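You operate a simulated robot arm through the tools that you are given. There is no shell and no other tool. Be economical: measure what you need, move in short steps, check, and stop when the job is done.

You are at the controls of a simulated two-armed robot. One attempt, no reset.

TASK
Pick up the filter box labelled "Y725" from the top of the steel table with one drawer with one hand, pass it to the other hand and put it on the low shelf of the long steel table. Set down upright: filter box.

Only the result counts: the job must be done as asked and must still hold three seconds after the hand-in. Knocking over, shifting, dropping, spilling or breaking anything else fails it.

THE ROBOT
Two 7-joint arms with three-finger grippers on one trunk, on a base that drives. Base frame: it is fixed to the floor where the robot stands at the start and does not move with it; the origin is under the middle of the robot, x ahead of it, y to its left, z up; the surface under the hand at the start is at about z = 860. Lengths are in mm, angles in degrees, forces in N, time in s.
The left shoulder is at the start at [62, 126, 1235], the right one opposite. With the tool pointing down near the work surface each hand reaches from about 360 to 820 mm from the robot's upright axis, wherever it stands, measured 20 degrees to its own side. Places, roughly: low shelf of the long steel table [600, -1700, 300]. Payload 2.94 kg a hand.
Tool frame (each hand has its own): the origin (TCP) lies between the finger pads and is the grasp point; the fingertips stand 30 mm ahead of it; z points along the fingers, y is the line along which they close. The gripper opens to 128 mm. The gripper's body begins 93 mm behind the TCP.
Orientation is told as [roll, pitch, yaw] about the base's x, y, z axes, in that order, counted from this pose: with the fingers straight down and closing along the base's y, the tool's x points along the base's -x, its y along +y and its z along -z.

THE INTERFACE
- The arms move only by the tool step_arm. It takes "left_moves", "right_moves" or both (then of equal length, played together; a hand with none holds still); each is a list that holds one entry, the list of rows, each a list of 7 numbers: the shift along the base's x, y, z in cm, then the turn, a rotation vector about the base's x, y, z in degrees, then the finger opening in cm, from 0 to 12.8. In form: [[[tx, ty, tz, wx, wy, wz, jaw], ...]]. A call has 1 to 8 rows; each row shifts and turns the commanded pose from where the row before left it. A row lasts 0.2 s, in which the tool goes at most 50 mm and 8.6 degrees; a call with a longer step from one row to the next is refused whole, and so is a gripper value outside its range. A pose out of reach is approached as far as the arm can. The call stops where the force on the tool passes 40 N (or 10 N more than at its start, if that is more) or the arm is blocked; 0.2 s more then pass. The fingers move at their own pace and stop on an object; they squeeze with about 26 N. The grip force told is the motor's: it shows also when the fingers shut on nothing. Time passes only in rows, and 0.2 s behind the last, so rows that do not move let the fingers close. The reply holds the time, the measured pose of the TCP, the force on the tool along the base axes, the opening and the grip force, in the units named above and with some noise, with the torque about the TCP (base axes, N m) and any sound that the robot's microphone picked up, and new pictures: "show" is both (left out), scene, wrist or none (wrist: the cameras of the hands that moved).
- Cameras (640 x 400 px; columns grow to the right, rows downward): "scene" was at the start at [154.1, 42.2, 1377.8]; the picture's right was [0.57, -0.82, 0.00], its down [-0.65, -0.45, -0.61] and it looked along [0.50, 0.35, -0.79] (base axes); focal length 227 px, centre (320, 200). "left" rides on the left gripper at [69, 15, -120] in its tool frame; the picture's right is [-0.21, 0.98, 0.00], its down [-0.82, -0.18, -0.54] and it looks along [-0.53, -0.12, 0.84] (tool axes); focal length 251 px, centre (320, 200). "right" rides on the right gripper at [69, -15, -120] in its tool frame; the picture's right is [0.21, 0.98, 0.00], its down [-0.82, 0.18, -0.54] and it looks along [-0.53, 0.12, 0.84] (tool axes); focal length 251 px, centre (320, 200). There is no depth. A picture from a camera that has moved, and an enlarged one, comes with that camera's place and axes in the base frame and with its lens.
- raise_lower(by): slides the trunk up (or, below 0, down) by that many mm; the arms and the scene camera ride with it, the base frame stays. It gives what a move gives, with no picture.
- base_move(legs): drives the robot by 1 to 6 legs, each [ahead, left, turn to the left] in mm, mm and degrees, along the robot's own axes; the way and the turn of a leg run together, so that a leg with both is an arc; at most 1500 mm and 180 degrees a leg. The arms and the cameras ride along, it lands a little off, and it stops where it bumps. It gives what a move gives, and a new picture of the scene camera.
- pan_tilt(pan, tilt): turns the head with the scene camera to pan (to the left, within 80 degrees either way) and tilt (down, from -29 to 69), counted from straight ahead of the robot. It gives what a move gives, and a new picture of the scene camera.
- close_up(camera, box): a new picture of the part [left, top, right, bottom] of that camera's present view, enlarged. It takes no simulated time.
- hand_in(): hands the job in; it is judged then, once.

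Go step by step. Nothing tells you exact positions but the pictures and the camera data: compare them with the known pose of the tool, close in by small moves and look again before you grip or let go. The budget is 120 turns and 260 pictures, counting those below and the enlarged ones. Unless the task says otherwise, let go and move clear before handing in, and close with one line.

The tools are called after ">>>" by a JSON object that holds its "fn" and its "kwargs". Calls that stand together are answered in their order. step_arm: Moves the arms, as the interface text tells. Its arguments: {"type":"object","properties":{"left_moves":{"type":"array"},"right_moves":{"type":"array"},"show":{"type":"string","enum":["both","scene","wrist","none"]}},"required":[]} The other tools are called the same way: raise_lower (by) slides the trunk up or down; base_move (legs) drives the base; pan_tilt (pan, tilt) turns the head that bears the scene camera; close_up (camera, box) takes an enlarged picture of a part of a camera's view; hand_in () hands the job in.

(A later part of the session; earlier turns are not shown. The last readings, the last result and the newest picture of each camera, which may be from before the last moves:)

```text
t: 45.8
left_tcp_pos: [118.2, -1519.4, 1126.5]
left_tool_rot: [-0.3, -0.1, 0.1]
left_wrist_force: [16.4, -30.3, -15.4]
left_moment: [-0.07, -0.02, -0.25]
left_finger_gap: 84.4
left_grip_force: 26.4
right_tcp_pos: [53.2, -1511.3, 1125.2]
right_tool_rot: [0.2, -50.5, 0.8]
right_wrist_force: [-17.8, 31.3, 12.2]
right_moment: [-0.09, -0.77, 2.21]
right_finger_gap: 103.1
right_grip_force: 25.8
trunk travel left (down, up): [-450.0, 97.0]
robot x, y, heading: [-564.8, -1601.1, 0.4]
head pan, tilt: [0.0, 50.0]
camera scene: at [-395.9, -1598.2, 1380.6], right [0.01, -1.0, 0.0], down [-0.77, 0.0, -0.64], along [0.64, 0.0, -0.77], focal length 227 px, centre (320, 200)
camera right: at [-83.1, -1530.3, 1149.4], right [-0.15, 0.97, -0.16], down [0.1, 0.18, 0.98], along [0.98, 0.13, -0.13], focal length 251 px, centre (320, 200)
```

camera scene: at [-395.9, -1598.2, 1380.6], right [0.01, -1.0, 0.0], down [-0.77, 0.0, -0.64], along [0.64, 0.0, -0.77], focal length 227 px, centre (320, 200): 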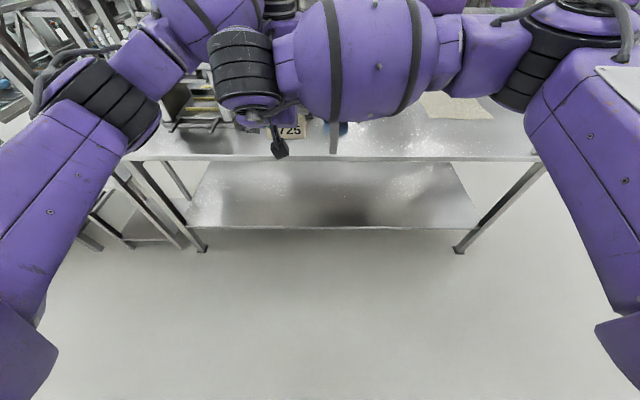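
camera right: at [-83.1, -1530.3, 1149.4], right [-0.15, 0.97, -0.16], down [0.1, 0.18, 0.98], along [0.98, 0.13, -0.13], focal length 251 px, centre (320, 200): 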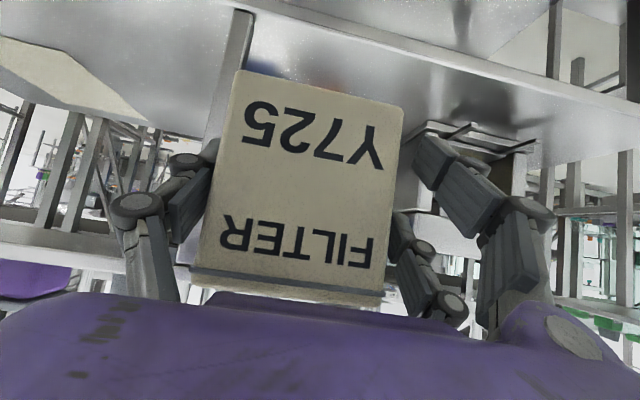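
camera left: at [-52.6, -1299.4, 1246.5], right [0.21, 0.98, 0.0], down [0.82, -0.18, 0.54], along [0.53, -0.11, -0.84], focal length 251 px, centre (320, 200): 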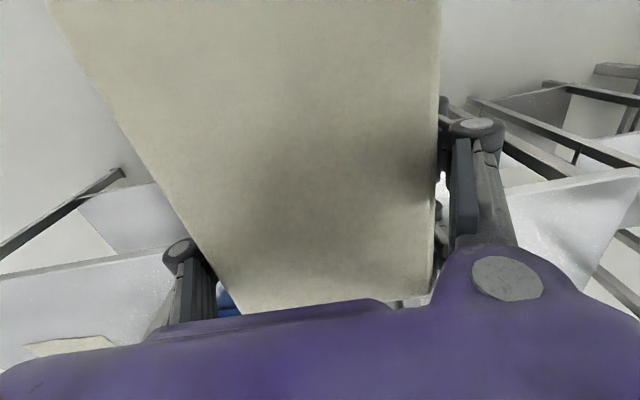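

The right jaw stopped at 103 mm: its upper prong touches the left hand's finger (the force points there), not the box. I open, back out, and pitch the right hand to horizontal so its fingers don't reach the left ones.

>>> {"fn": "step_arm", "kwargs": {"right_moves": [[[0, 0, 0, 0, 0, 0, 12.8], [0, 0, 0, 0, 0, 0, 12.8], [-1.8, -0.5, 1.5, 0, 0, 0, 12.8], [-1.8, 0, 1.5, 0, 0, 0, 12.8], [-2, 0, 1.2, 0, 0, 0, 12.8], [-2, 0, 0.8, 0, 0, 0, 12.8], [0, 0, 0, 0, 0, 0, 12.8]]], "show": "both"}}

```text
t: 47.4
left_tcp_pos: [118.1, -1518.1, 1126.2]
left_tool_rot: [-0.1, 0.0, 0.1]
left_wrist_force: [0.1, 0.2, -2.4]
left_moment: [0.04, -0.04, -0.02]
left_finger_gap: 84.6
left_grip_force: 25.9
right_tcp_pos: [-22.1, -1518.7, 1173.9]
right_tool_rot: [-0.4, -50.3, 0.5]
right_wrist_force: [0.0, 0.1, 0.1]
right_moment: [0.0, -0.01, 0.0]
right_finger_gap: 127.7
right_grip_force: 0.1
trunk travel left (down, up): [-450.0, 97.0]
robot x, y, heading: [-565.3, -1597.2, 0.4]
head pan, tilt: [0.0, 50.0]
camera scene: at [-395.4, -1598.3, 1380.6], right [0.01, -1.0, 0.0], down [-0.77, 0.0, -0.64], along [0.64, 0.0, -0.77], focal length 227 px, centre (320, 200)
camera right: at [-158.2, -1535.9, 1198.4], right [-0.14, 0.98, -0.17], down [0.11, 0.18, 0.98], along [0.98, 0.12, -0.13], focal length 251 px, centre (320, 200)
```

scene: 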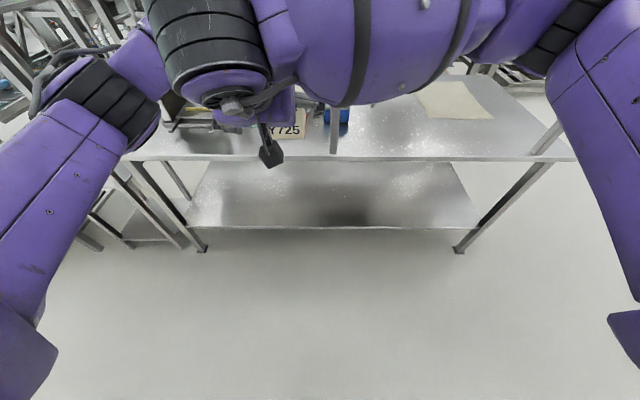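
right: 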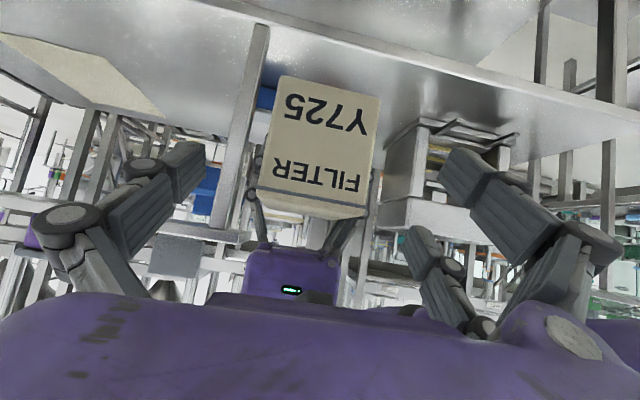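

Box unmoved. Now rotate the right hand to horizontal behind the box.

>>> {"fn": "step_arm", "kwargs": {"right_moves": [[[-0.4, 0, -0.5, 0, -7.9, 0, 12.8], [-0.4, 0, -0.9, 0, -7.9, 0, 12.8], [-0.2, 0, -0.9, 0, -7.9, 0, 12.8], [0, 0, -0.9, 0, -7.9, 0, 12.8], [0, 0, -0.9, 0, -7.9, 0, 12.8], [0, 0, 0, 0, 0, 0, 12.8]]], "show": "both"}}

>>> {"fn": "close_up", "kwargs": {"camera": "right", "box": [160, 30, 480, 330]}}

```text
t: 48.8
left_tcp_pos: [117.9, -1519.4, 1125.5]
left_tool_rot: [0.1, 0.0, -0.1]
left_wrist_force: [0.7, -0.5, -2.3]
left_moment: [0.03, -0.09, -0.02]
left_finger_gap: 85.0
left_grip_force: 26.1
right_tcp_pos: [-31.9, -1522.5, 1132.3]
right_tool_rot: [-82.1, -89.6, 82.0]
right_wrist_force: [0.4, -0.1, -0.7]
right_moment: [0.02, -0.02, 0.02]
right_finger_gap: 127.7
right_grip_force: 0.0
trunk travel left (down, up): [-450.0, 97.0]
robot x, y, heading: [-563.0, -1596.6, 0.3]
head pan, tilt: [0.0, 50.0]
camera scene: at [-395.0, -1599.9, 1380.5], right [0.01, -1.0, 0.0], down [-0.77, 0.0, -0.64], along [0.64, 0.0, -0.77], focal length 227 px, centre (320, 200)
camera right: at [-151.9, -1539.9, 1064.2], right [0.0, 0.98, -0.22], down [-0.54, 0.18, 0.82], along [0.84, 0.12, 0.53], focal length 251 px, centre (320, 200)
```

scene: 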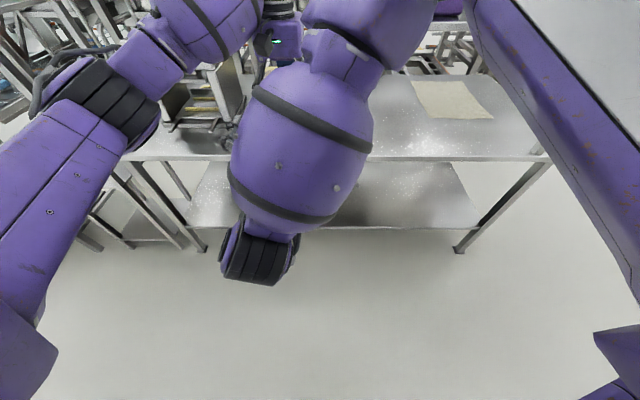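
right: 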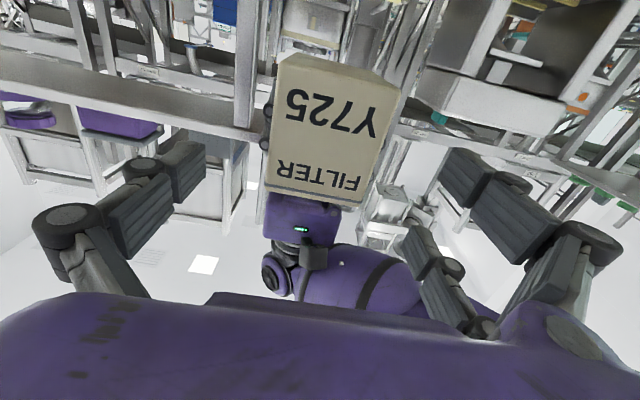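

```text
1.33 times, centred on (320, 180) of right
camera zoom: at [-151.9, -1539.9, 1064.2], right [0.0, 0.98, -0.22], down [-0.54, 0.18, 0.82], along [0.84, 0.12, 0.53], focal length 335 px, centre (320, 227)
```

zoom: 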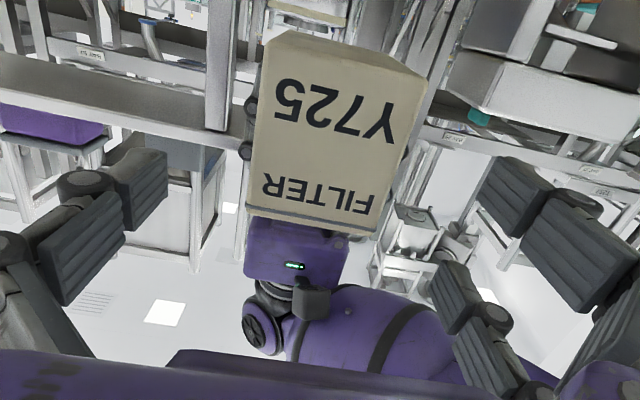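

Horizontal pose works and the box is centred. Advancing straight forward to the near end.

>>> {"fn": "step_arm", "kwargs": {"right_moves": [[[2.2, 0.4, -0.1, 0, 0, 0, 12.8], [2.2, 0, 0, 0, 0, 0, 12.8], [2.2, 0, 0, 0, 0, 0, 12.8], [0, 0, 0, 0, 0, 0, 12.8]]], "show": "wrist"}}

```text
t: 49.8
left_tcp_pos: [118.4, -1517.2, 1125.5]
left_tool_rot: [0.1, 0.0, 0.1]
left_wrist_force: [0.2, 0.1, -3.1]
left_moment: [0.0, -0.09, -0.03]
left_finger_gap: 84.9
left_grip_force: 25.8
right_tcp_pos: [35.1, -1518.3, 1131.3]
right_tool_rot: [-78.7, -89.6, 78.8]
right_wrist_force: [-0.2, -0.2, 0.6]
right_moment: [0.01, 0.01, 0.01]
right_finger_gap: 128.0
right_grip_force: 0.1
trunk travel left (down, up): [-450.0, 97.0]
robot x, y, heading: [-563.4, -1598.9, 0.4]
head pan, tilt: [0.0, 50.0]
camera right: at [-85.0, -1534.9, 1063.3], right [0.0, 0.98, -0.22], down [-0.54, 0.19, 0.82], along [0.84, 0.12, 0.53], focal length 251 px, centre (320, 200)
```

right: 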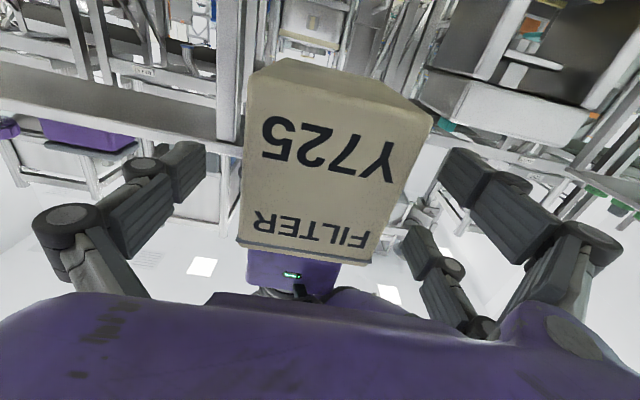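

Near face is at x≈24, box centre z≈1126. A final 3 mm and then close.

>>> {"fn": "step_arm", "kwargs": {"right_moves": [[[0.3, 0, 0, 0, 0, 0, 12.8], [0, 0, 0, 0, 0, 0, 10.5], [0, 0, 0, 0, 0, 0, 8.5], [0, 0, 0, 0, 0, 0, 6], [0, 0, 0, 0, 0, 0, 6], [0, 0, 0, 0, 0, 0, 6]]], "show": "wrist"}}

```text
t: 51.2
left_tcp_pos: [116.7, -1516.3, 1126.6]
left_tool_rot: [-0.1, 0.0, 0.2]
left_wrist_force: [2.1, -2.3, -2.9]
left_moment: [-0.34, -0.18, 0.1]
left_finger_gap: 84.8
left_grip_force: 25.6
right_tcp_pos: [35.9, -1517.4, 1130.9]
right_tool_rot: [-71.8, -89.6, 71.9]
right_wrist_force: [-1.7, 2.9, 0.6]
right_moment: [0.35, 0.16, 0.12]
right_finger_gap: 84.6
right_grip_force: 26.0
trunk travel left (down, up): [-450.0, 97.0]
robot x, y, heading: [-566.0, -1599.1, 0.4]
head pan, tilt: [0.0, 50.0]
camera right: at [-82.4, -1534.7, 1062.9], right [0.0, 0.98, -0.22], down [-0.54, 0.18, 0.82], along [0.84, 0.12, 0.53], focal length 251 px, centre (320, 200)
```

right: 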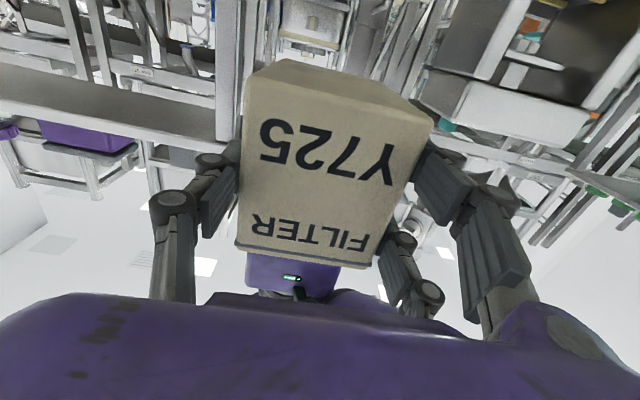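

Right hand grips the box at 84.6 mm. Now I open the left hand and lift it straight up.

>>> {"fn": "step_arm", "kwargs": {"left_moves": [[[0, 0, 0, 0, 0, 0, 9.5], [0, 0, 0, 0, 0, 0, 11], [0, 0, 0, 0, 0, 0, 12], [0, 0, 0, 0, 0, 0, 12]]], "right_moves": [[[0, 0, 0, 0, 0, 0, 6], [0, 0, 0, 0, 0, 0, 6], [0, 0, 0, 0, 0, 0, 6], [0, 0, 0, 0, 0, 0, 6]]], "show": "wrist"}}

```text
t: 52.2
left_tcp_pos: [118.0, -1517.7, 1126.4]
left_tool_rot: [0.1, 0.0, 0.3]
left_wrist_force: [-0.1, 0.7, 0.1]
left_moment: [0.04, 0.02, -0.03]
left_finger_gap: 120.2
left_grip_force: 0.1
right_tcp_pos: [37.8, -1518.6, 1131.2]
right_tool_rot: [-73.6, -89.6, 73.7]
right_wrist_force: [-1.2, -0.2, 0.3]
right_moment: [0.02, 0.18, -0.04]
right_finger_gap: 84.9
right_grip_force: 26.1
trunk travel left (down, up): [-450.0, 97.0]
robot x, y, heading: [-562.1, -1601.7, 0.5]
head pan, tilt: [0.0, 50.0]
camera right: at [-82.3, -1535.0, 1062.9], right [0.0, 0.98, -0.22], down [-0.54, 0.19, 0.82], along [0.84, 0.12, 0.53], focal length 251 px, centre (320, 200)
camera left: at [47.1, -1502.0, 1245.9], right [0.21, 0.98, 0.0], down [0.82, -0.18, 0.54], along [0.53, -0.11, -0.84], focal length 251 px, centre (320, 200)
```

right: 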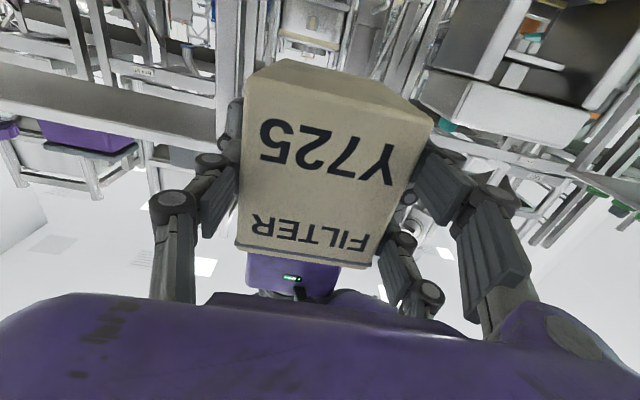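
left: 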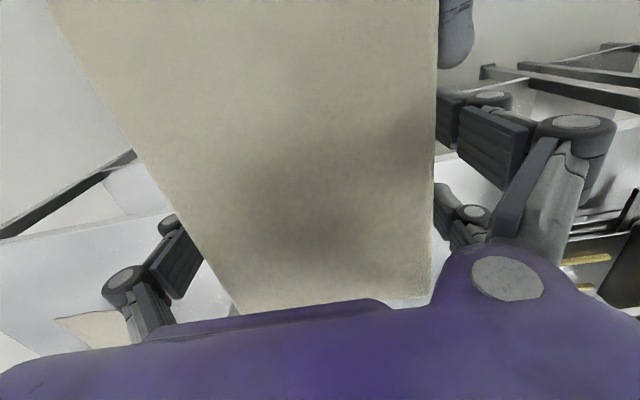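

Box holds steady in the right hand. Lifting the left hand away up and to the left.

>>> {"fn": "step_arm", "kwargs": {"left_moves": [[[0, 0, 2, 0, 0, 0, 12], [0, 0, 3, 0, 0, 0, 12], [0, 0, 4, 0, 0, 0, 12], [0, 0, 4, 0, 0, 0, 12], [-1, 4, 0, 0, 0, 0, 12], [-2, 4, 0, 0, 0, 0, 12], [-2, 4, 0, 0, 0, 0, 12], [-2, 4, 0, 0, 0, 0, 12]]], "show": "scene"}}

>>> {"fn": "step_arm", "kwargs": {"left_moves": [[[-2, 4, 0, 0, 0, 0, 12], [-2, 4, 0, 0, 0, 0, 12], [-2, 4, 0, 0, 0, 0, 12], [-2, 4, 0, 0, 0, 0, 12]]], "show": "scene"}}

```text
t: 54.0
left_tcp_pos: [49.8, -1357.6, 1255.1]
left_tool_rot: [-0.1, 0.0, 0.2]
left_wrist_force: [-0.7, -0.2, 0.9]
left_moment: [-0.04, -0.01, 0.0]
left_finger_gap: 120.2
left_grip_force: 0.0
right_tcp_pos: [35.9, -1516.1, 1130.8]
right_tool_rot: [-81.5, -89.7, 81.6]
right_wrist_force: [-0.5, 0.7, 0.5]
right_moment: [0.01, 0.18, -0.03]
right_finger_gap: 84.7
right_grip_force: 25.9
trunk travel left (down, up): [-450.0, 97.0]
robot x, y, heading: [-561.9, -1598.8, 0.7]
head pan, tilt: [0.0, 50.0]
camera scene: at [-396.8, -1596.0, 1380.8], right [0.01, -1.0, 0.0], down [-0.77, -0.01, -0.64], along [0.64, 0.0, -0.77], focal length 227 px, centre (320, 200)
```

scene: 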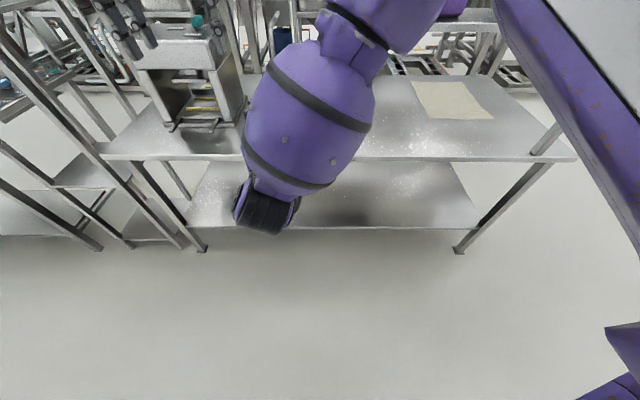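

```text
t: 55.0
left_tcp_pos: [-33.2, -1198.5, 1255.9]
left_tool_rot: [-0.1, -0.1, 0.1]
left_wrist_force: [-0.3, 0.1, -0.3]
left_moment: [-0.04, 0.0, -0.02]
left_finger_gap: 120.2
left_grip_force: 0.0
right_tcp_pos: [35.0, -1516.3, 1131.7]
right_tool_rot: [-85.3, -89.6, 85.4]
right_wrist_force: [-0.8, 0.4, 0.3]
right_moment: [0.01, 0.2, -0.01]
right_finger_gap: 84.9
right_grip_force: 26.0
trunk travel left (down, up): [-450.0, 97.0]
robot x, y, heading: [-569.6, -1597.7, 0.4]
head pan, tilt: [0.0, 50.0]
camera scene: at [-397.4, -1596.4, 1380.9], right [0.01, -1.0, 0.0], down [-0.77, -0.01, -0.64], along [0.64, 0.0, -0.77], focal length 227 px, centre (320, 200)
```

scene: 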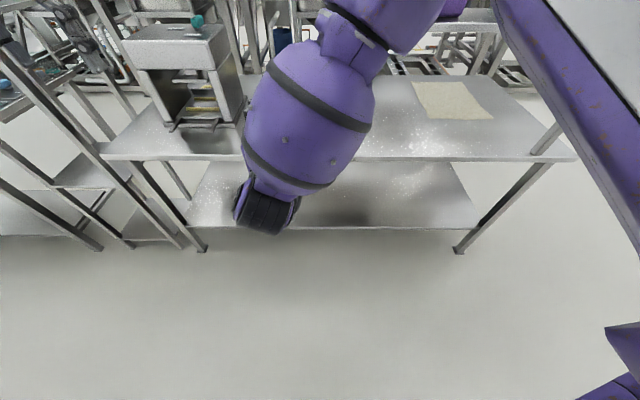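

The handover is done. Next: tuck the left hand back, then lower the trunk fully while clear of the bench.

>>> {"fn": "step_arm", "kwargs": {"left_moves": [[[-3.5, 2.5, 0, 0, 0, 0, 12], [-3.5, 2.5, 0, 0, 0, 0, 12], [-3.5, 2.5, 0, 0, 0, 0, 12], [-3.5, 2.5, 0, 0, 0, 0, 12], [-3.5, 2.5, 0, 0, 0, 0, 12], [-3.5, 2.5, 0, 0, 0, 0, 12], [0, 0, 0, 0, 0, 0, 12]]], "show": "none"}}

>>> {"fn": "raise_lower", "kwargs": {"by": -445}}

>>> {"fn": "pan_tilt", "kwargs": {"pan": 0, "tilt": 35}}

```text
t: 56.6
left_tcp_pos: [-241.6, -1051.6, 1254.3]
left_tool_rot: [-0.2, 0.0, 0.1]
left_wrist_force: [0.1, -0.3, -1.0]
left_moment: [0.01, -0.02, 0.01]
left_finger_gap: 119.9
left_grip_force: 0.1
right_tcp_pos: [38.6, -1518.5, 1131.0]
right_tool_rot: [-67.4, -89.6, 67.5]
right_wrist_force: [0.4, 0.0, -0.7]
right_moment: [0.02, 0.13, 0.0]
right_finger_gap: 84.3
right_grip_force: 26.0
trunk travel left (down, up): [-450.0, 97.0]
robot x, y, heading: [-564.8, -1599.8, 0.3]
head pan, tilt: [0.0, 50.0]
```

```text
refused: -445 is not a number from -400 to 400
```

```text
t: 57.4
left_tcp_pos: [-242.1, -1051.5, 1254.4]
left_tool_rot: [-0.1, 0.0, 0.2]
left_wrist_force: [1.0, -0.6, -0.2]
left_moment: [0.02, 0.01, -0.02]
left_finger_gap: 120.0
left_grip_force: 0.1
right_tcp_pos: [37.1, -1517.6, 1130.7]
right_tool_rot: [-74.7, -89.7, 74.8]
right_wrist_force: [0.7, 0.2, 0.0]
right_moment: [0.0, 0.13, -0.02]
right_finger_gap: 84.4
right_grip_force: 26.2
trunk travel left (down, up): [-450.0, 97.0]
robot x, y, heading: [-565.4, -1599.0, 0.4]
head pan, tilt: [0.0, 35.0]
camera scene: at [-385.0, -1598.1, 1402.3], right [0.01, -1.0, 0.0], down [-0.57, 0.0, -0.82], along [0.82, 0.01, -0.57], focal length 227 px, centre (320, 200)
```

scene: 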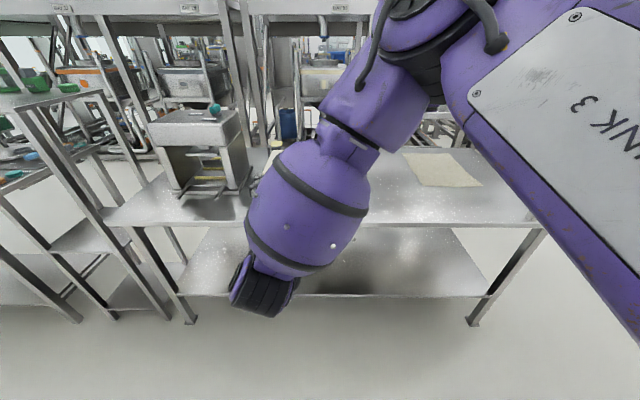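

>>> {"fn": "raise_lower", "kwargs": {"by": -400}}

>>> {"fn": "step_arm", "kwargs": {"right_moves": [[[0, -2, -4, 0, 0, 0, 6], [0, -2, -4, 0, 0, 0, 6], [0, -2, -4, 0, 0, 0, 6], [0, -2, -4, 0, 0, 0, 6], [0, 0, 0, 0, 0, 0, 6]]], "show": "both"}}

```text
t: 61.2
left_tcp_pos: [-216.2, -1049.3, 841.3]
left_tool_rot: [0.0, 3.6, 0.2]
left_wrist_force: [-0.2, -0.3, 0.3]
left_moment: [-0.04, 0.01, -0.01]
left_finger_gap: 119.7
left_grip_force: 0.1
right_tcp_pos: [41.1, -1517.2, 724.5]
right_tool_rot: [-23.3, -88.8, 23.4]
right_wrist_force: [-0.1, -0.2, -0.3]
right_moment: [-0.01, 0.17, -0.01]
right_finger_gap: 84.9
right_grip_force: 25.7
trunk travel left (down, up): [-50.0, 497.0]
robot x, y, heading: [-565.3, -1594.6, 0.5]
head pan, tilt: [0.0, 35.0]
```

```text
t: 62.4
left_tcp_pos: [-216.6, -1049.5, 839.9]
left_tool_rot: [0.0, 3.7, 0.2]
left_wrist_force: [0.2, -0.5, 1.1]
left_moment: [-0.02, -0.01, -0.02]
left_finger_gap: 120.1
left_grip_force: 0.0
right_tcp_pos: [55.6, -1569.5, 581.8]
right_tool_rot: [-13.5, -88.5, 13.4]
right_wrist_force: [-0.2, -0.6, -1.0]
right_moment: [0.02, 0.16, 0.01]
right_finger_gap: 84.7
right_grip_force: 25.8
right hand out of reach, approached as far as the arm can: row 4
trunk travel left (down, up): [-50.0, 497.0]
robot x, y, heading: [-567.8, -1600.1, 0.4]
head pan, tilt: [0.0, 35.0]
camera scene: at [-252.7, -1597.2, 973.4], right [0.01, -1.0, 0.0], down [-0.57, 0.0, -0.82], along [0.82, 0.01, -0.57], focal length 227 px, centre (320, 200)
camera right: at [-65.6, -1586.1, 516.1], right [0.0, 0.98, -0.22], down [-0.52, 0.19, 0.83], along [0.85, 0.12, 0.51], focal length 251 px, centre (320, 200)
```

scene: 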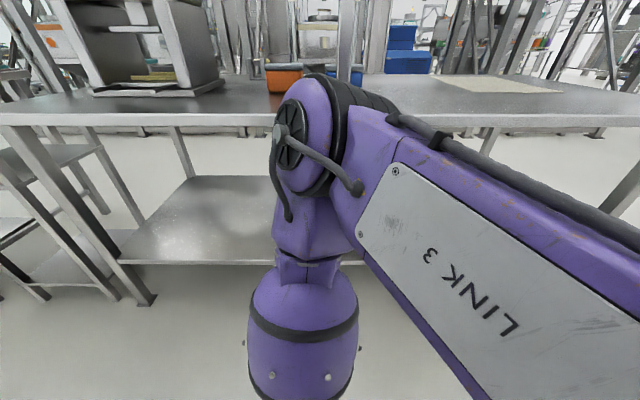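
right: 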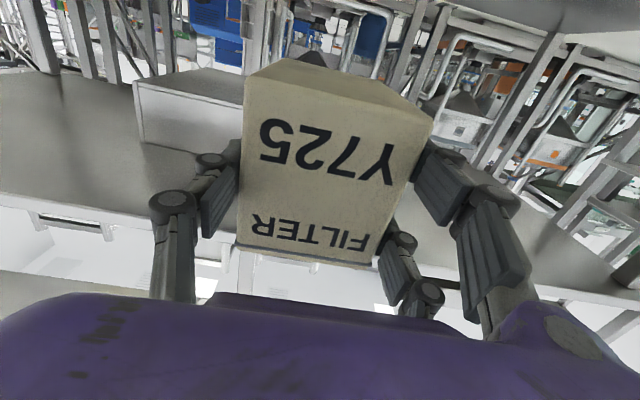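

The elbow folds forward here; reaching farther out will unfold it. The space between shelf and bench top is open, so I extend forward at this height and to the right.

>>> {"fn": "step_arm", "kwargs": {"right_moves": [[[3, -2.5, 0, 0, 0, 0, 6], [3.5, -2.5, 0, 0, 0, 0, 6], [3.5, -2.5, 0, 0, 0, 0, 6], [3.5, -2.5, -0.5, 0, 0, 0, 6], [3.5, -2.5, -1, 0, 0, 0, 6], [0, 0, 0, 0, 0, 0, 6]]], "show": "both"}}

```text
t: 63.8
left_tcp_pos: [-216.1, -1049.2, 840.2]
left_tool_rot: [0.0, 3.7, 0.2]
left_wrist_force: [-0.3, 0.0, -0.9]
left_moment: [0.01, 0.03, 0.02]
left_finger_gap: 119.9
left_grip_force: 0.1
right_tcp_pos: [195.9, -1594.4, 592.5]
right_tool_rot: [-16.8, -88.7, 15.7]
right_wrist_force: [0.4, 0.2, 0.9]
right_moment: [-0.01, 0.15, 0.01]
right_finger_gap: 84.8
right_grip_force: 26.4
right hand out of reach, approached as far as the arm can: row 2, 3, 4, 5
trunk travel left (down, up): [-50.0, 497.0]
robot x, y, heading: [-567.9, -1597.5, 0.7]
head pan, tilt: [0.0, 35.0]
camera scene: at [-252.5, -1597.3, 973.3], right [0.01, -1.0, 0.0], down [-0.57, 0.0, -0.82], along [0.82, 0.01, -0.57], focal length 227 px, centre (320, 200)
camera right: at [74.5, -1608.0, 527.2], right [0.02, 0.98, -0.22], down [-0.52, 0.2, 0.83], along [0.85, 0.1, 0.51], focal length 251 px, centre (320, 200)
```

scene: 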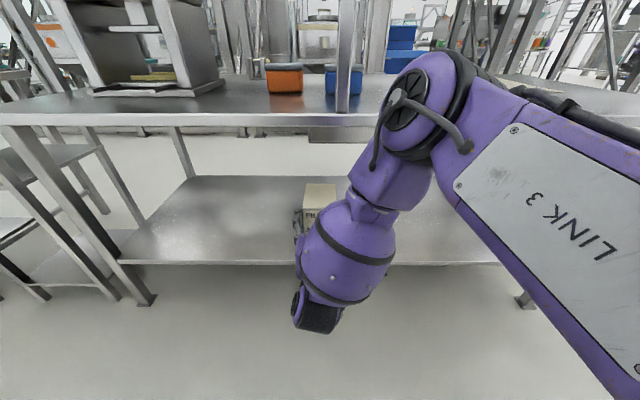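
right: 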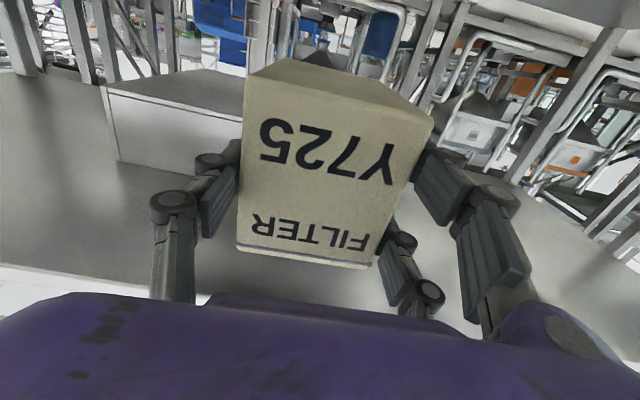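

Sideways motion is what's limited: the wrist is bent hard. Turning the hand about 40° to the left should relax it, and box yaw on the shelf is free.

>>> {"fn": "step_arm", "kwargs": {"right_moves": [[[0, 0, 0, 0, 0, 8, 6], [0, 0, 0, 0, 0, 8, 6], [0, 0, 0, 0, 0, 8, 6], [0, 0, -1, 0, 0, 8, 6], [0, 0, -1, 0, 0, 8, 6], [0, 0, 0, 0, 0, 0, 6]]], "show": "both"}}

```text
t: 65.4
left_tcp_pos: [-216.6, -1048.4, 840.4]
left_tool_rot: [0.0, 3.8, 0.2]
left_wrist_force: [0.4, 0.2, -0.2]
left_moment: [0.0, 0.0, 0.02]
left_finger_gap: 120.4
left_grip_force: 0.0
right_tcp_pos: [75.8, -1413.7, 635.4]
right_tool_rot: [56.6, -87.4, -30.8]
right_wrist_force: [-0.4, -0.7, 0.3]
right_moment: [-0.07, 0.13, 0.06]
right_finger_gap: 84.5
right_grip_force: 25.6
right hand out of reach, approached as far as the arm can: row 1, 2, 3, 4, 5
trunk travel left (down, up): [-50.0, 497.0]
robot x, y, heading: [-566.4, -1600.5, 0.7]
head pan, tilt: [0.0, 35.0]
stopped in row 6 (right hand): the arm was blocked; the commanded pose is now the measured one
camera scene: at [-250.8, -1603.4, 978.5], right [-0.06, -1.0, 0.0], down [-0.52, 0.03, -0.85], along [0.85, -0.05, -0.52], focal length 227 px, centre (320, 200)
camera right: at [-28.5, -1479.5, 570.9], right [-0.43, 0.88, -0.18], down [-0.53, -0.09, 0.84], along [0.73, 0.46, 0.51], focal length 251 px, centre (320, 200)
```

scene: 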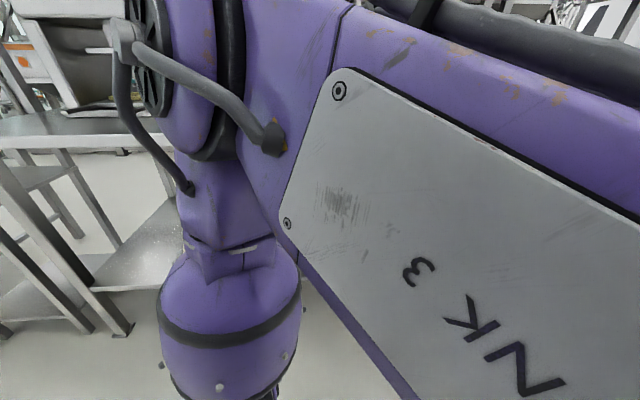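
right: 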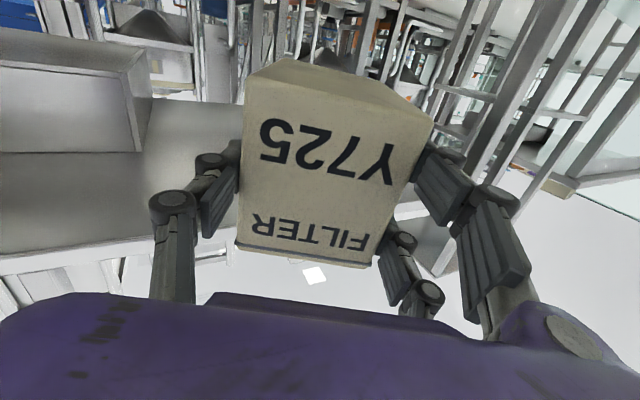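

Wrong direction: that folded the arm against the body. I reverse it: yaw back right past zero while moving the hand right and forward.

>>> {"fn": "step_arm", "kwargs": {"right_moves": [[[1.8, -3.5, 0, 0, 0, -8, 6], [1.8, -3.5, 0, 0, 0, -8, 6], [1.8, -3.5, 0, 0, 0, -8, 6], [1.8, -3.5, 0, 0, 0, -8, 6], [1.8, -3.5, 0, 0, 0, -8, 6], [0, 0, 0, 0, 0, 0, 6]]], "show": "both"}}

```text
t: 66.8
left_tcp_pos: [-216.3, -1049.3, 840.3]
left_tool_rot: [0.0, 3.6, 0.2]
left_wrist_force: [-0.3, 0.8, -0.7]
left_moment: [0.02, -0.04, -0.02]
left_finger_gap: 120.1
left_grip_force: 0.0
right_tcp_pos: [162.4, -1588.0, 637.8]
right_tool_rot: [57.9, -87.8, -71.6]
right_wrist_force: [-0.1, 0.0, 0.5]
right_moment: [0.03, 0.14, 0.0]
right_finger_gap: 84.7
right_grip_force: 26.0
trunk travel left (down, up): [-50.0, 497.0]
robot x, y, heading: [-565.3, -1599.0, 0.2]
head pan, tilt: [0.0, 35.0]
camera scene: at [-252.5, -1597.2, 973.3], right [0.01, -1.0, 0.0], down [-0.57, 0.0, -0.82], along [0.82, 0.01, -0.57], focal length 227 px, centre (320, 200)
camera right: at [42.3, -1572.5, 571.3], right [0.23, 0.96, -0.18], down [-0.47, 0.27, 0.84], along [0.85, -0.11, 0.51], focal length 251 px, centre (320, 200)
```

scene: 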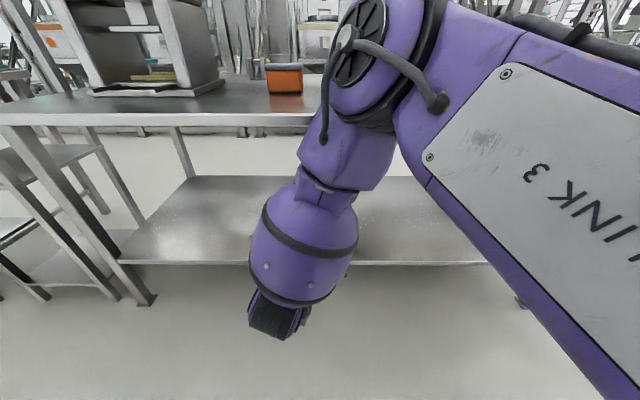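
right: 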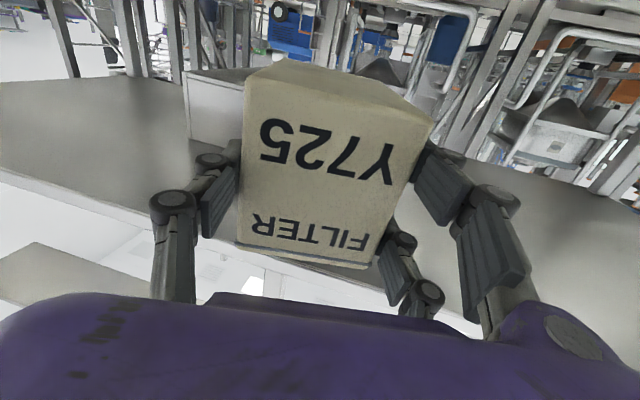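

That works with no reach limit. Continue right, yaw a little more, and start lowering.

>>> {"fn": "step_arm", "kwargs": {"right_moves": [[[1, -3.5, -1.5, 0, 0, -6, 6], [1, -3.5, -1.5, 0, 0, -6, 6], [1, -3.5, -2, 0, 0, -6, 6], [1, -3.5, -2, 0, 0, -6, 6], [0, 0, 0, 0, 0, 0, 6]]], "show": "scene"}}

```text
t: 68.0
left_tcp_pos: [-215.5, -1050.0, 840.3]
left_tool_rot: [0.0, 3.7, 0.1]
left_wrist_force: [1.0, -0.2, 0.4]
left_moment: [0.0, -0.01, 0.0]
left_finger_gap: 120.2
left_grip_force: 0.1
right_tcp_pos: [201.7, -1729.5, 569.3]
right_tool_rot: [58.3, -87.8, -96.1]
right_wrist_force: [-0.4, -0.9, 0.0]
right_moment: [0.11, 0.13, 0.03]
right_finger_gap: 84.9
right_grip_force: 26.0
trunk travel left (down, up): [-50.0, 497.0]
robot x, y, heading: [-564.0, -1598.4, 0.3]
head pan, tilt: [0.0, 35.0]
camera scene: at [-252.6, -1597.2, 973.4], right [0.01, -1.0, 0.0], down [-0.57, 0.0, -0.82], along [0.82, 0.01, -0.57], focal length 227 px, centre (320, 200)
```

scene: 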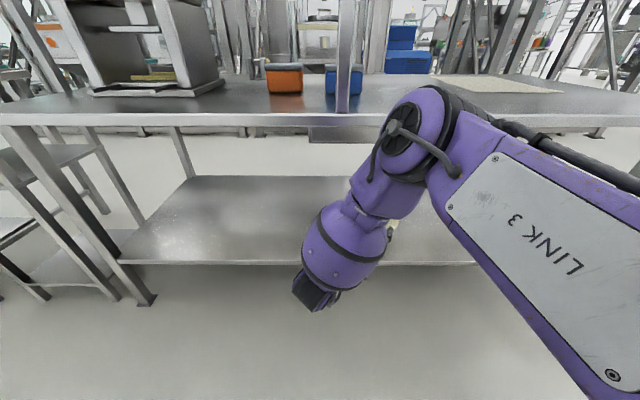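

Good. Lower the trunk the remaining 50 and continue down.

>>> {"fn": "raise_lower", "kwargs": {"by": -48}}

>>> {"fn": "step_arm", "kwargs": {"right_moves": [[[0, -1, -3, 0, 0, -2, 6], [0, -1, -3, 0, 0, -2, 6], [0, -1, -3, 0, 0, -2, 6], [0, -1, -3, 0, 0, -2, 6], [0, 0, 0, 0, 0, 0, 6]]], "show": "both"}}

```text
t: 68.9
left_tcp_pos: [-213.1, -1049.3, 802.2]
left_tool_rot: [-0.1, 3.7, 0.3]
left_wrist_force: [0.0, 0.4, -1.5]
left_moment: [-0.03, -0.02, -0.01]
left_finger_gap: 120.1
left_grip_force: 0.0
right_tcp_pos: [205.2, -1726.5, 520.2]
right_tool_rot: [57.9, -87.9, -95.7]
right_wrist_force: [-0.4, -0.5, -0.2]
right_moment: [0.1, 0.1, -0.01]
right_finger_gap: 84.8
right_grip_force: 26.0
trunk travel left (down, up): [-2.0, 545.0]
robot x, y, heading: [-566.4, -1600.3, 0.4]
head pan, tilt: [0.0, 35.0]
```

```text
t: 70.1
left_tcp_pos: [-212.2, -1048.4, 802.2]
left_tool_rot: [0.0, 3.7, 0.2]
left_wrist_force: [-0.9, -0.3, 0.5]
left_moment: [-0.01, -0.03, 0.0]
left_finger_gap: 119.9
left_grip_force: 0.1
right_tcp_pos: [203.2, -1768.7, 396.9]
right_tool_rot: [57.9, -87.8, -103.8]
right_wrist_force: [0.0, -1.0, -0.4]
right_moment: [0.09, 0.1, -0.03]
right_finger_gap: 84.6
right_grip_force: 26.1
trunk travel left (down, up): [-2.0, 545.0]
robot x, y, heading: [-565.1, -1596.8, 0.5]
head pan, tilt: [0.0, 35.0]
camera scene: at [-244.3, -1597.3, 938.4], right [0.01, -1.0, 0.0], down [-0.57, 0.0, -0.82], along [0.82, 0.01, -0.57], focal length 227 px, centre (320, 200)
camera right: at [109.3, -1691.2, 331.1], right [0.7, 0.69, -0.18], down [-0.26, 0.48, 0.84], along [0.66, -0.54, 0.51], focal length 251 px, centre (320, 200)
```

scene: 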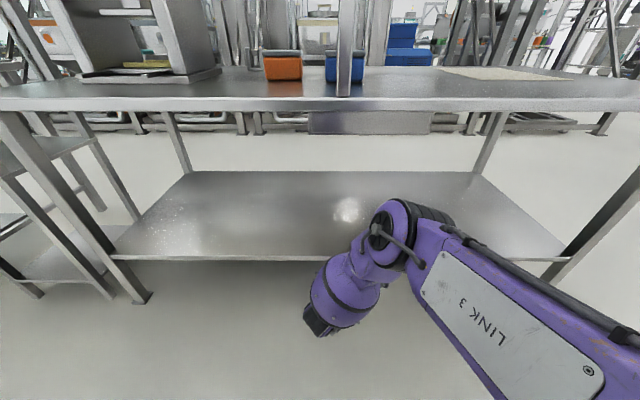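
right: 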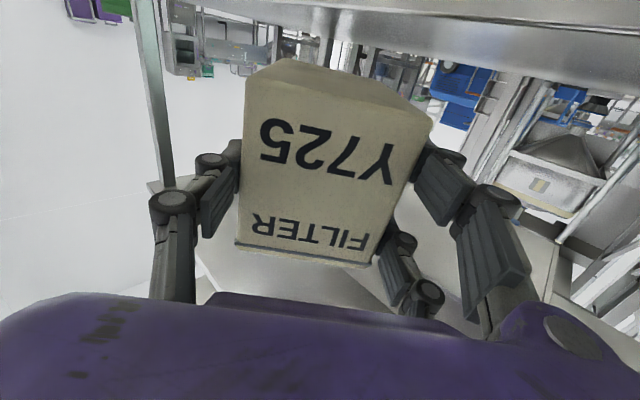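

The arm is now low with elbow below the bench top. I rotate the yaw back by about 24° to keep the camera away from the shelf edge, and level the ~2° tilt at the same time.

>>> {"fn": "step_arm", "kwargs": {"right_moves": [[[0, 0, 0, -0.7, 0.2, 6, 6], [0, 0, 0, -0.7, 0.2, 6, 6], [0, 0, 0, -0.7, 0.2, 6, 6], [0, 0, 0, 0, 0, 6, 6], [0, 0, 0, 0, 0, 0, 6]]], "show": "both"}}

```text
t: 71.3
left_tcp_pos: [-212.8, -1049.4, 801.4]
left_tool_rot: [0.0, 3.7, 0.2]
left_wrist_force: [0.2, 0.3, 0.0]
left_moment: [-0.01, 0.0, -0.03]
left_finger_gap: 120.1
left_grip_force: 0.0
right_tcp_pos: [203.9, -1765.1, 397.8]
right_tool_rot: [-18.8, -89.5, -2.9]
right_wrist_force: [-0.8, 0.9, 0.6]
right_moment: [0.07, 0.17, -0.02]
right_finger_gap: 84.8
right_grip_force: 25.9
trunk travel left (down, up): [-2.0, 545.0]
robot x, y, heading: [-568.0, -1597.4, 0.3]
head pan, tilt: [0.0, 35.0]
camera scene: at [-244.2, -1597.3, 938.3], right [0.01, -1.0, 0.0], down [-0.57, 0.0, -0.82], along [0.82, 0.01, -0.57], focal length 227 px, centre (320, 200)
camera right: at [86.4, -1737.6, 330.6], right [0.36, 0.91, -0.22], down [-0.43, 0.37, 0.83], along [0.83, -0.2, 0.52], focal length 251 px, centre (320, 200)
```

scene: 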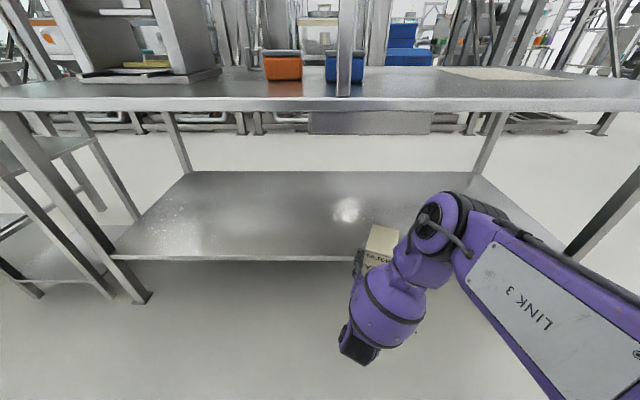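
right: 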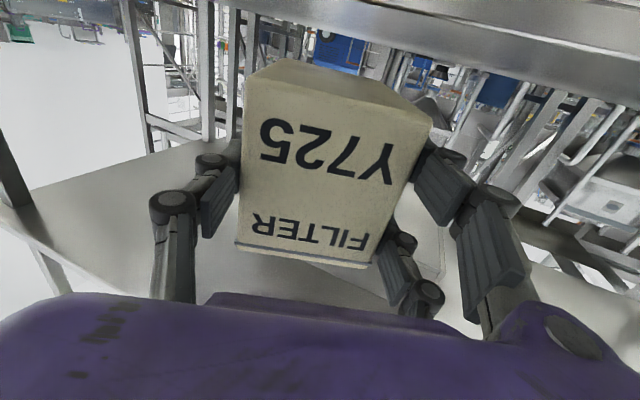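

Level now, yaw about -22°. The box is over the front of the shelf; I extend the arm further in before driving the rest.

>>> {"fn": "step_arm", "kwargs": {"right_moves": [[[2.5, 0, 0, 0, 0, 0, 6], [2.5, 0, 0, 0, 0, 0, 6], [2.5, 0, 0, 0, 0, 0, 6], [0, 0, 0, 0, 0, 0, 6]]], "show": "scene"}}

>>> {"fn": "close_up", "kwargs": {"camera": "scene", "box": [280, 90, 560, 400]}}

```text
t: 72.3
left_tcp_pos: [-213.4, -1049.9, 801.8]
left_tool_rot: [0.0, 3.8, 0.2]
left_wrist_force: [-0.5, 0.1, 0.3]
left_moment: [0.01, -0.04, 0.0]
left_finger_gap: 120.3
left_grip_force: 0.1
right_tcp_pos: [278.4, -1766.3, 399.5]
right_tool_rot: [-19.7, -89.5, -1.9]
right_wrist_force: [0.2, -0.1, -0.3]
right_moment: [0.07, 0.16, -0.02]
right_finger_gap: 84.9
right_grip_force: 25.6
trunk travel left (down, up): [-2.0, 545.0]
robot x, y, heading: [-567.2, -1601.1, 0.3]
head pan, tilt: [0.0, 35.0]
camera scene: at [-244.2, -1597.3, 938.3], right [0.01, -1.0, 0.0], down [-0.57, 0.0, -0.82], along [0.82, 0.01, -0.57], focal length 227 px, centre (320, 200)
```

scene: 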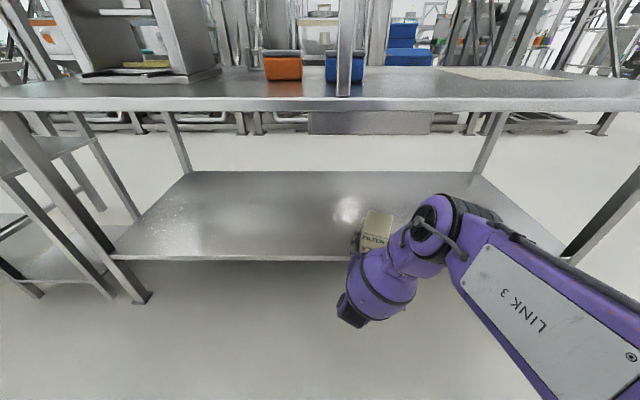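

```text
1.29 times, centred on (420, 245) of scene
camera zoom: at [-244.2, -1597.3, 938.3], right [0.01, -1.0, 0.0], down [-0.57, 0.0, -0.82], along [0.82, 0.01, -0.57], focal length 293 px, centre (191, 142)
```

zoom: 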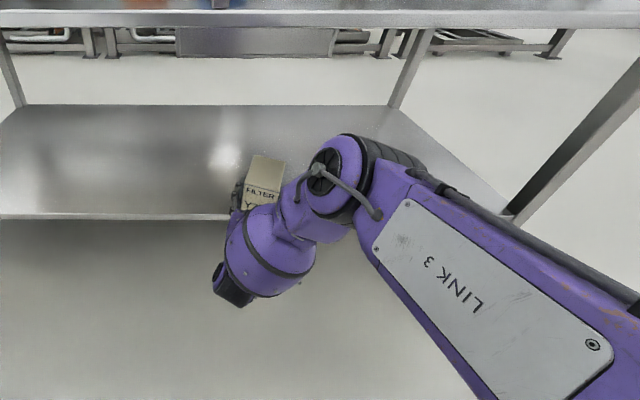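

Clear. Continue extending to x≈365.

>>> {"fn": "step_arm", "kwargs": {"right_moves": [[[2.5, 0, 0, 0, 0, 0, 6], [2.5, 0, 0, 0, 0, 0, 6], [2.5, 0, 0, 0, 0, 0, 6], [1.5, 0, 0, 0, 0, 0, 6], [0, 0, 0, 0, 0, 0, 6]]], "show": "both"}}

```text
t: 73.5
left_tcp_pos: [-212.6, -1048.8, 800.9]
left_tool_rot: [0.0, 3.6, 0.1]
left_wrist_force: [0.6, -0.8, 0.1]
left_moment: [-0.03, -0.02, -0.02]
left_finger_gap: 120.0
left_grip_force: 0.2
right_tcp_pos: [367.6, -1764.6, 400.2]
right_tool_rot: [-18.3, -89.5, -3.4]
right_wrist_force: [0.1, 0.5, 0.6]
right_moment: [0.04, 0.11, -0.03]
right_finger_gap: 84.5
right_grip_force: 25.9
trunk travel left (down, up): [-2.0, 545.0]
robot x, y, heading: [-566.2, -1600.0, 0.4]
head pan, tilt: [0.0, 35.0]
camera scene: at [-244.2, -1597.3, 938.3], right [0.01, -1.0, 0.0], down [-0.57, 0.0, -0.82], along [0.82, 0.01, -0.57], focal length 227 px, centre (320, 200)
camera right: at [250.0, -1735.1, 333.7], right [0.36, 0.91, -0.22], down [-0.43, 0.37, 0.83], along [0.83, -0.2, 0.52], focal length 251 px, centre (320, 200)
```

scene: 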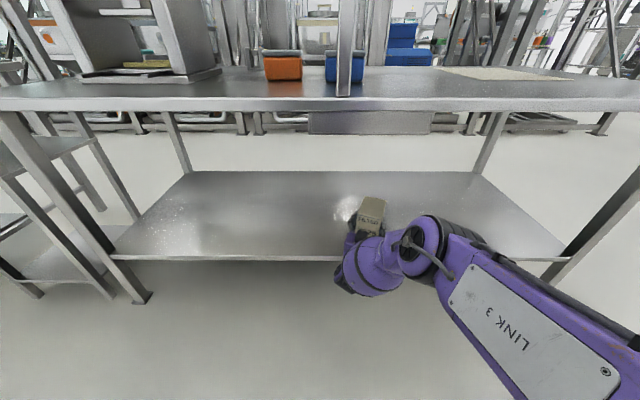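
right: 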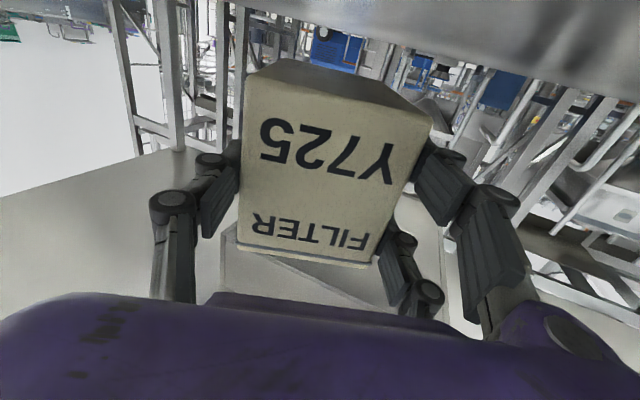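

The box is fully over the shelf with margin. Lowering toward contact (expected at TCP z≈350).

>>> {"fn": "step_arm", "kwargs": {"right_moves": [[[0, 0, -1.2, 0, 0, 0, 6], [0, 0, -1.2, 0, 0, 0, 6], [0, 0, -1.0, 0, 0, 0, 6], [0, 0, -0.5, 0, 0, 0, 6], [0, 0, 0, 0, 0, 0, 6]]], "show": "both"}}

>>> {"fn": "close_up", "kwargs": {"camera": "scene", "box": [290, 160, 480, 320]}}

```text
t: 74.7
left_tcp_pos: [-212.6, -1050.4, 801.5]
left_tool_rot: [0.0, 3.7, 0.1]
left_wrist_force: [-0.5, -0.2, 0.2]
left_moment: [-0.01, -0.02, 0.01]
left_finger_gap: 120.1
left_grip_force: 0.2
right_tcp_pos: [368.2, -1765.5, 360.4]
right_tool_rot: [-18.3, -89.6, -3.5]
right_wrist_force: [-0.3, -0.7, -0.8]
right_moment: [0.07, 0.15, 0.0]
right_finger_gap: 84.8
right_grip_force: 26.3
trunk travel left (down, up): [-2.0, 545.0]
robot x, y, heading: [-564.5, -1594.5, 0.5]
head pan, tilt: [0.0, 35.0]
camera scene: at [-244.2, -1597.3, 938.3], right [0.01, -1.0, 0.0], down [-0.57, 0.0, -0.82], along [0.82, 0.01, -0.57], focal length 227 px, centre (320, 200)
camera right: at [250.8, -1737.7, 293.5], right [0.36, 0.91, -0.22], down [-0.43, 0.37, 0.83], along [0.83, -0.2, 0.52], focal length 251 px, centre (320, 200)
```

scene: 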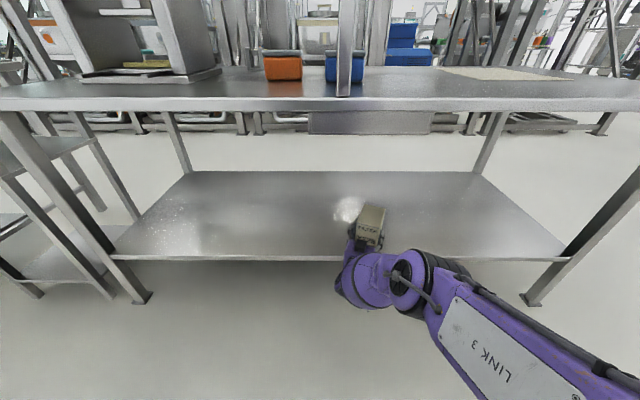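
right: 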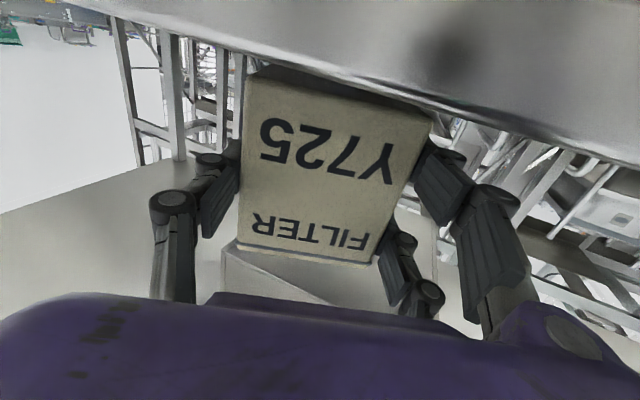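

```text
2.50 times, centred on (385, 240) of scene
camera zoom: at [-244.2, -1597.3, 938.3], right [0.01, -1.0, 0.0], down [-0.57, 0.0, -0.82], along [0.82, 0.01, -0.57], focal length 568 px, centre (158, 100)
```

zoom: 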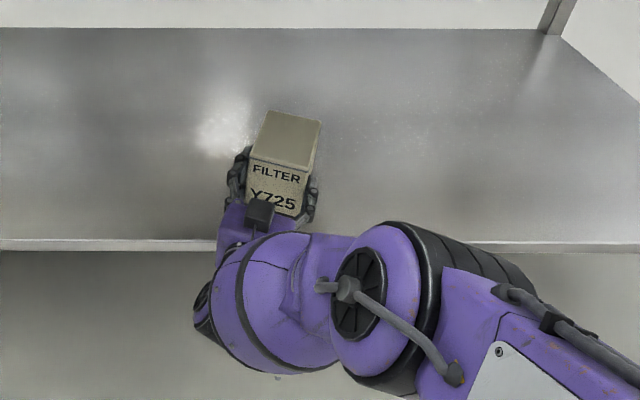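

Box is about 10 mm above the shelf, fully inside the edge. Lowering in small steps to feel contact.

>>> {"fn": "step_arm", "kwargs": {"right_moves": [[[0, 0, -0.4, 0, 0, 0, 6], [0, 0, -0.3, 0, 0, 0, 6], [0, 0, 0, 0, 0, 0, 6]]], "show": "none"}}

>>> {"fn": "step_arm", "kwargs": {"right_moves": [[[0, 0, -0.2, 0, 0, 0, 6], [0, 0, 0, 0, 0, 0, 6]]], "show": "wrist"}}

```text
t: 75.5
left_tcp_pos: [-212.2, -1050.2, 801.4]
left_tool_rot: [0.1, 3.7, 0.3]
left_wrist_force: [-0.5, 0.5, 0.6]
left_moment: [0.01, 0.02, 0.0]
left_finger_gap: 120.0
left_grip_force: 0.1
right_tcp_pos: [368.4, -1766.3, 353.6]
right_tool_rot: [-19.5, -89.7, -2.4]
right_wrist_force: [0.2, 0.2, -0.3]
right_moment: [0.07, 0.15, -0.01]
right_finger_gap: 84.7
right_grip_force: 25.7
trunk travel left (down, up): [-2.0, 545.0]
robot x, y, heading: [-567.2, -1600.3, 0.4]
head pan, tilt: [0.0, 35.0]
```

```text
t: 76.1
left_tcp_pos: [-212.4, -1049.2, 800.0]
left_tool_rot: [0.0, 3.6, 0.2]
left_wrist_force: [0.3, 1.2, 0.0]
left_moment: [-0.01, -0.04, 0.01]
left_finger_gap: 119.9
left_grip_force: 0.1
right_tcp_pos: [367.0, -1766.9, 352.5]
right_tool_rot: [-18.7, -89.5, -3.0]
right_wrist_force: [0.8, 0.5, 0.3]
right_moment: [0.09, 0.11, -0.02]
right_finger_gap: 84.6
right_grip_force: 25.7
trunk travel left (down, up): [-2.0, 545.0]
robot x, y, heading: [-565.4, -1599.9, 0.5]
head pan, tilt: [0.0, 35.0]
camera right: at [250.4, -1736.9, 284.7], right [0.36, 0.91, -0.22], down [-0.43, 0.37, 0.83], along [0.83, -0.2, 0.52], focal length 251 px, centre (320, 200)
```

right: 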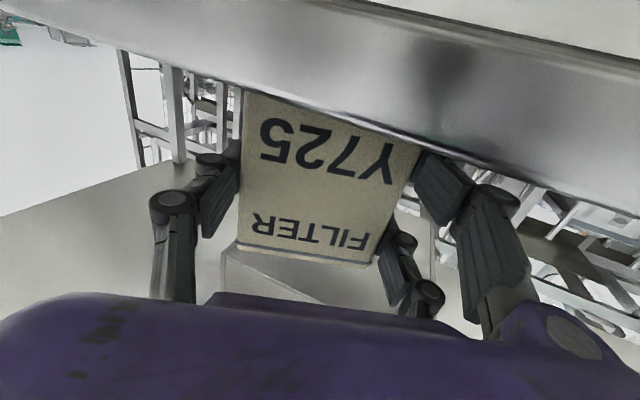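

No contact yet; continue in 2 mm steps.

>>> {"fn": "step_arm", "kwargs": {"right_moves": [[[0, 0, -0.2, 0, 0, 0, 6], [0, 0, 0, 0, 0, 0, 6]]], "show": "none"}}

>>> {"fn": "step_arm", "kwargs": {"right_moves": [[[0, 0, -0.2, 0, 0, 0, 6], [0, 0, 0, 0, 0, 0, 6]]], "show": "none"}}

```text
t: 76.7
left_tcp_pos: [-211.6, -1050.2, 801.2]
left_tool_rot: [0.0, 3.6, 0.2]
left_wrist_force: [0.2, 0.1, 0.6]
left_moment: [0.0, -0.04, -0.02]
left_finger_gap: 120.2
left_grip_force: 0.1
right_tcp_pos: [367.2, -1765.7, 351.9]
right_tool_rot: [-22.4, -89.7, 0.5]
right_wrist_force: [0.0, 0.6, 1.9]
right_moment: [0.04, -0.41, -0.01]
right_finger_gap: 84.7
right_grip_force: 25.7
trunk travel left (down, up): [-2.0, 545.0]
robot x, y, heading: [-563.0, -1601.2, 0.4]
head pan, tilt: [0.0, 35.0]
```

```text
t: 77.3
left_tcp_pos: [-213.4, -1048.7, 801.4]
left_tool_rot: [0.0, 3.7, 0.1]
left_wrist_force: [0.2, 0.4, -0.1]
left_moment: [-0.01, 0.02, 0.02]
left_finger_gap: 120.1
left_grip_force: 0.1
right_tcp_pos: [369.3, -1766.2, 351.0]
right_tool_rot: [-30.1, -89.9, 8.2]
right_wrist_force: [-1.0, -0.6, 9.2]
right_moment: [0.16, -0.86, -0.03]
right_finger_gap: 84.8
right_grip_force: 25.7
trunk travel left (down, up): [-2.0, 545.0]
robot x, y, heading: [-563.3, -1598.2, 0.5]
head pan, tilt: [0.0, 35.0]
```

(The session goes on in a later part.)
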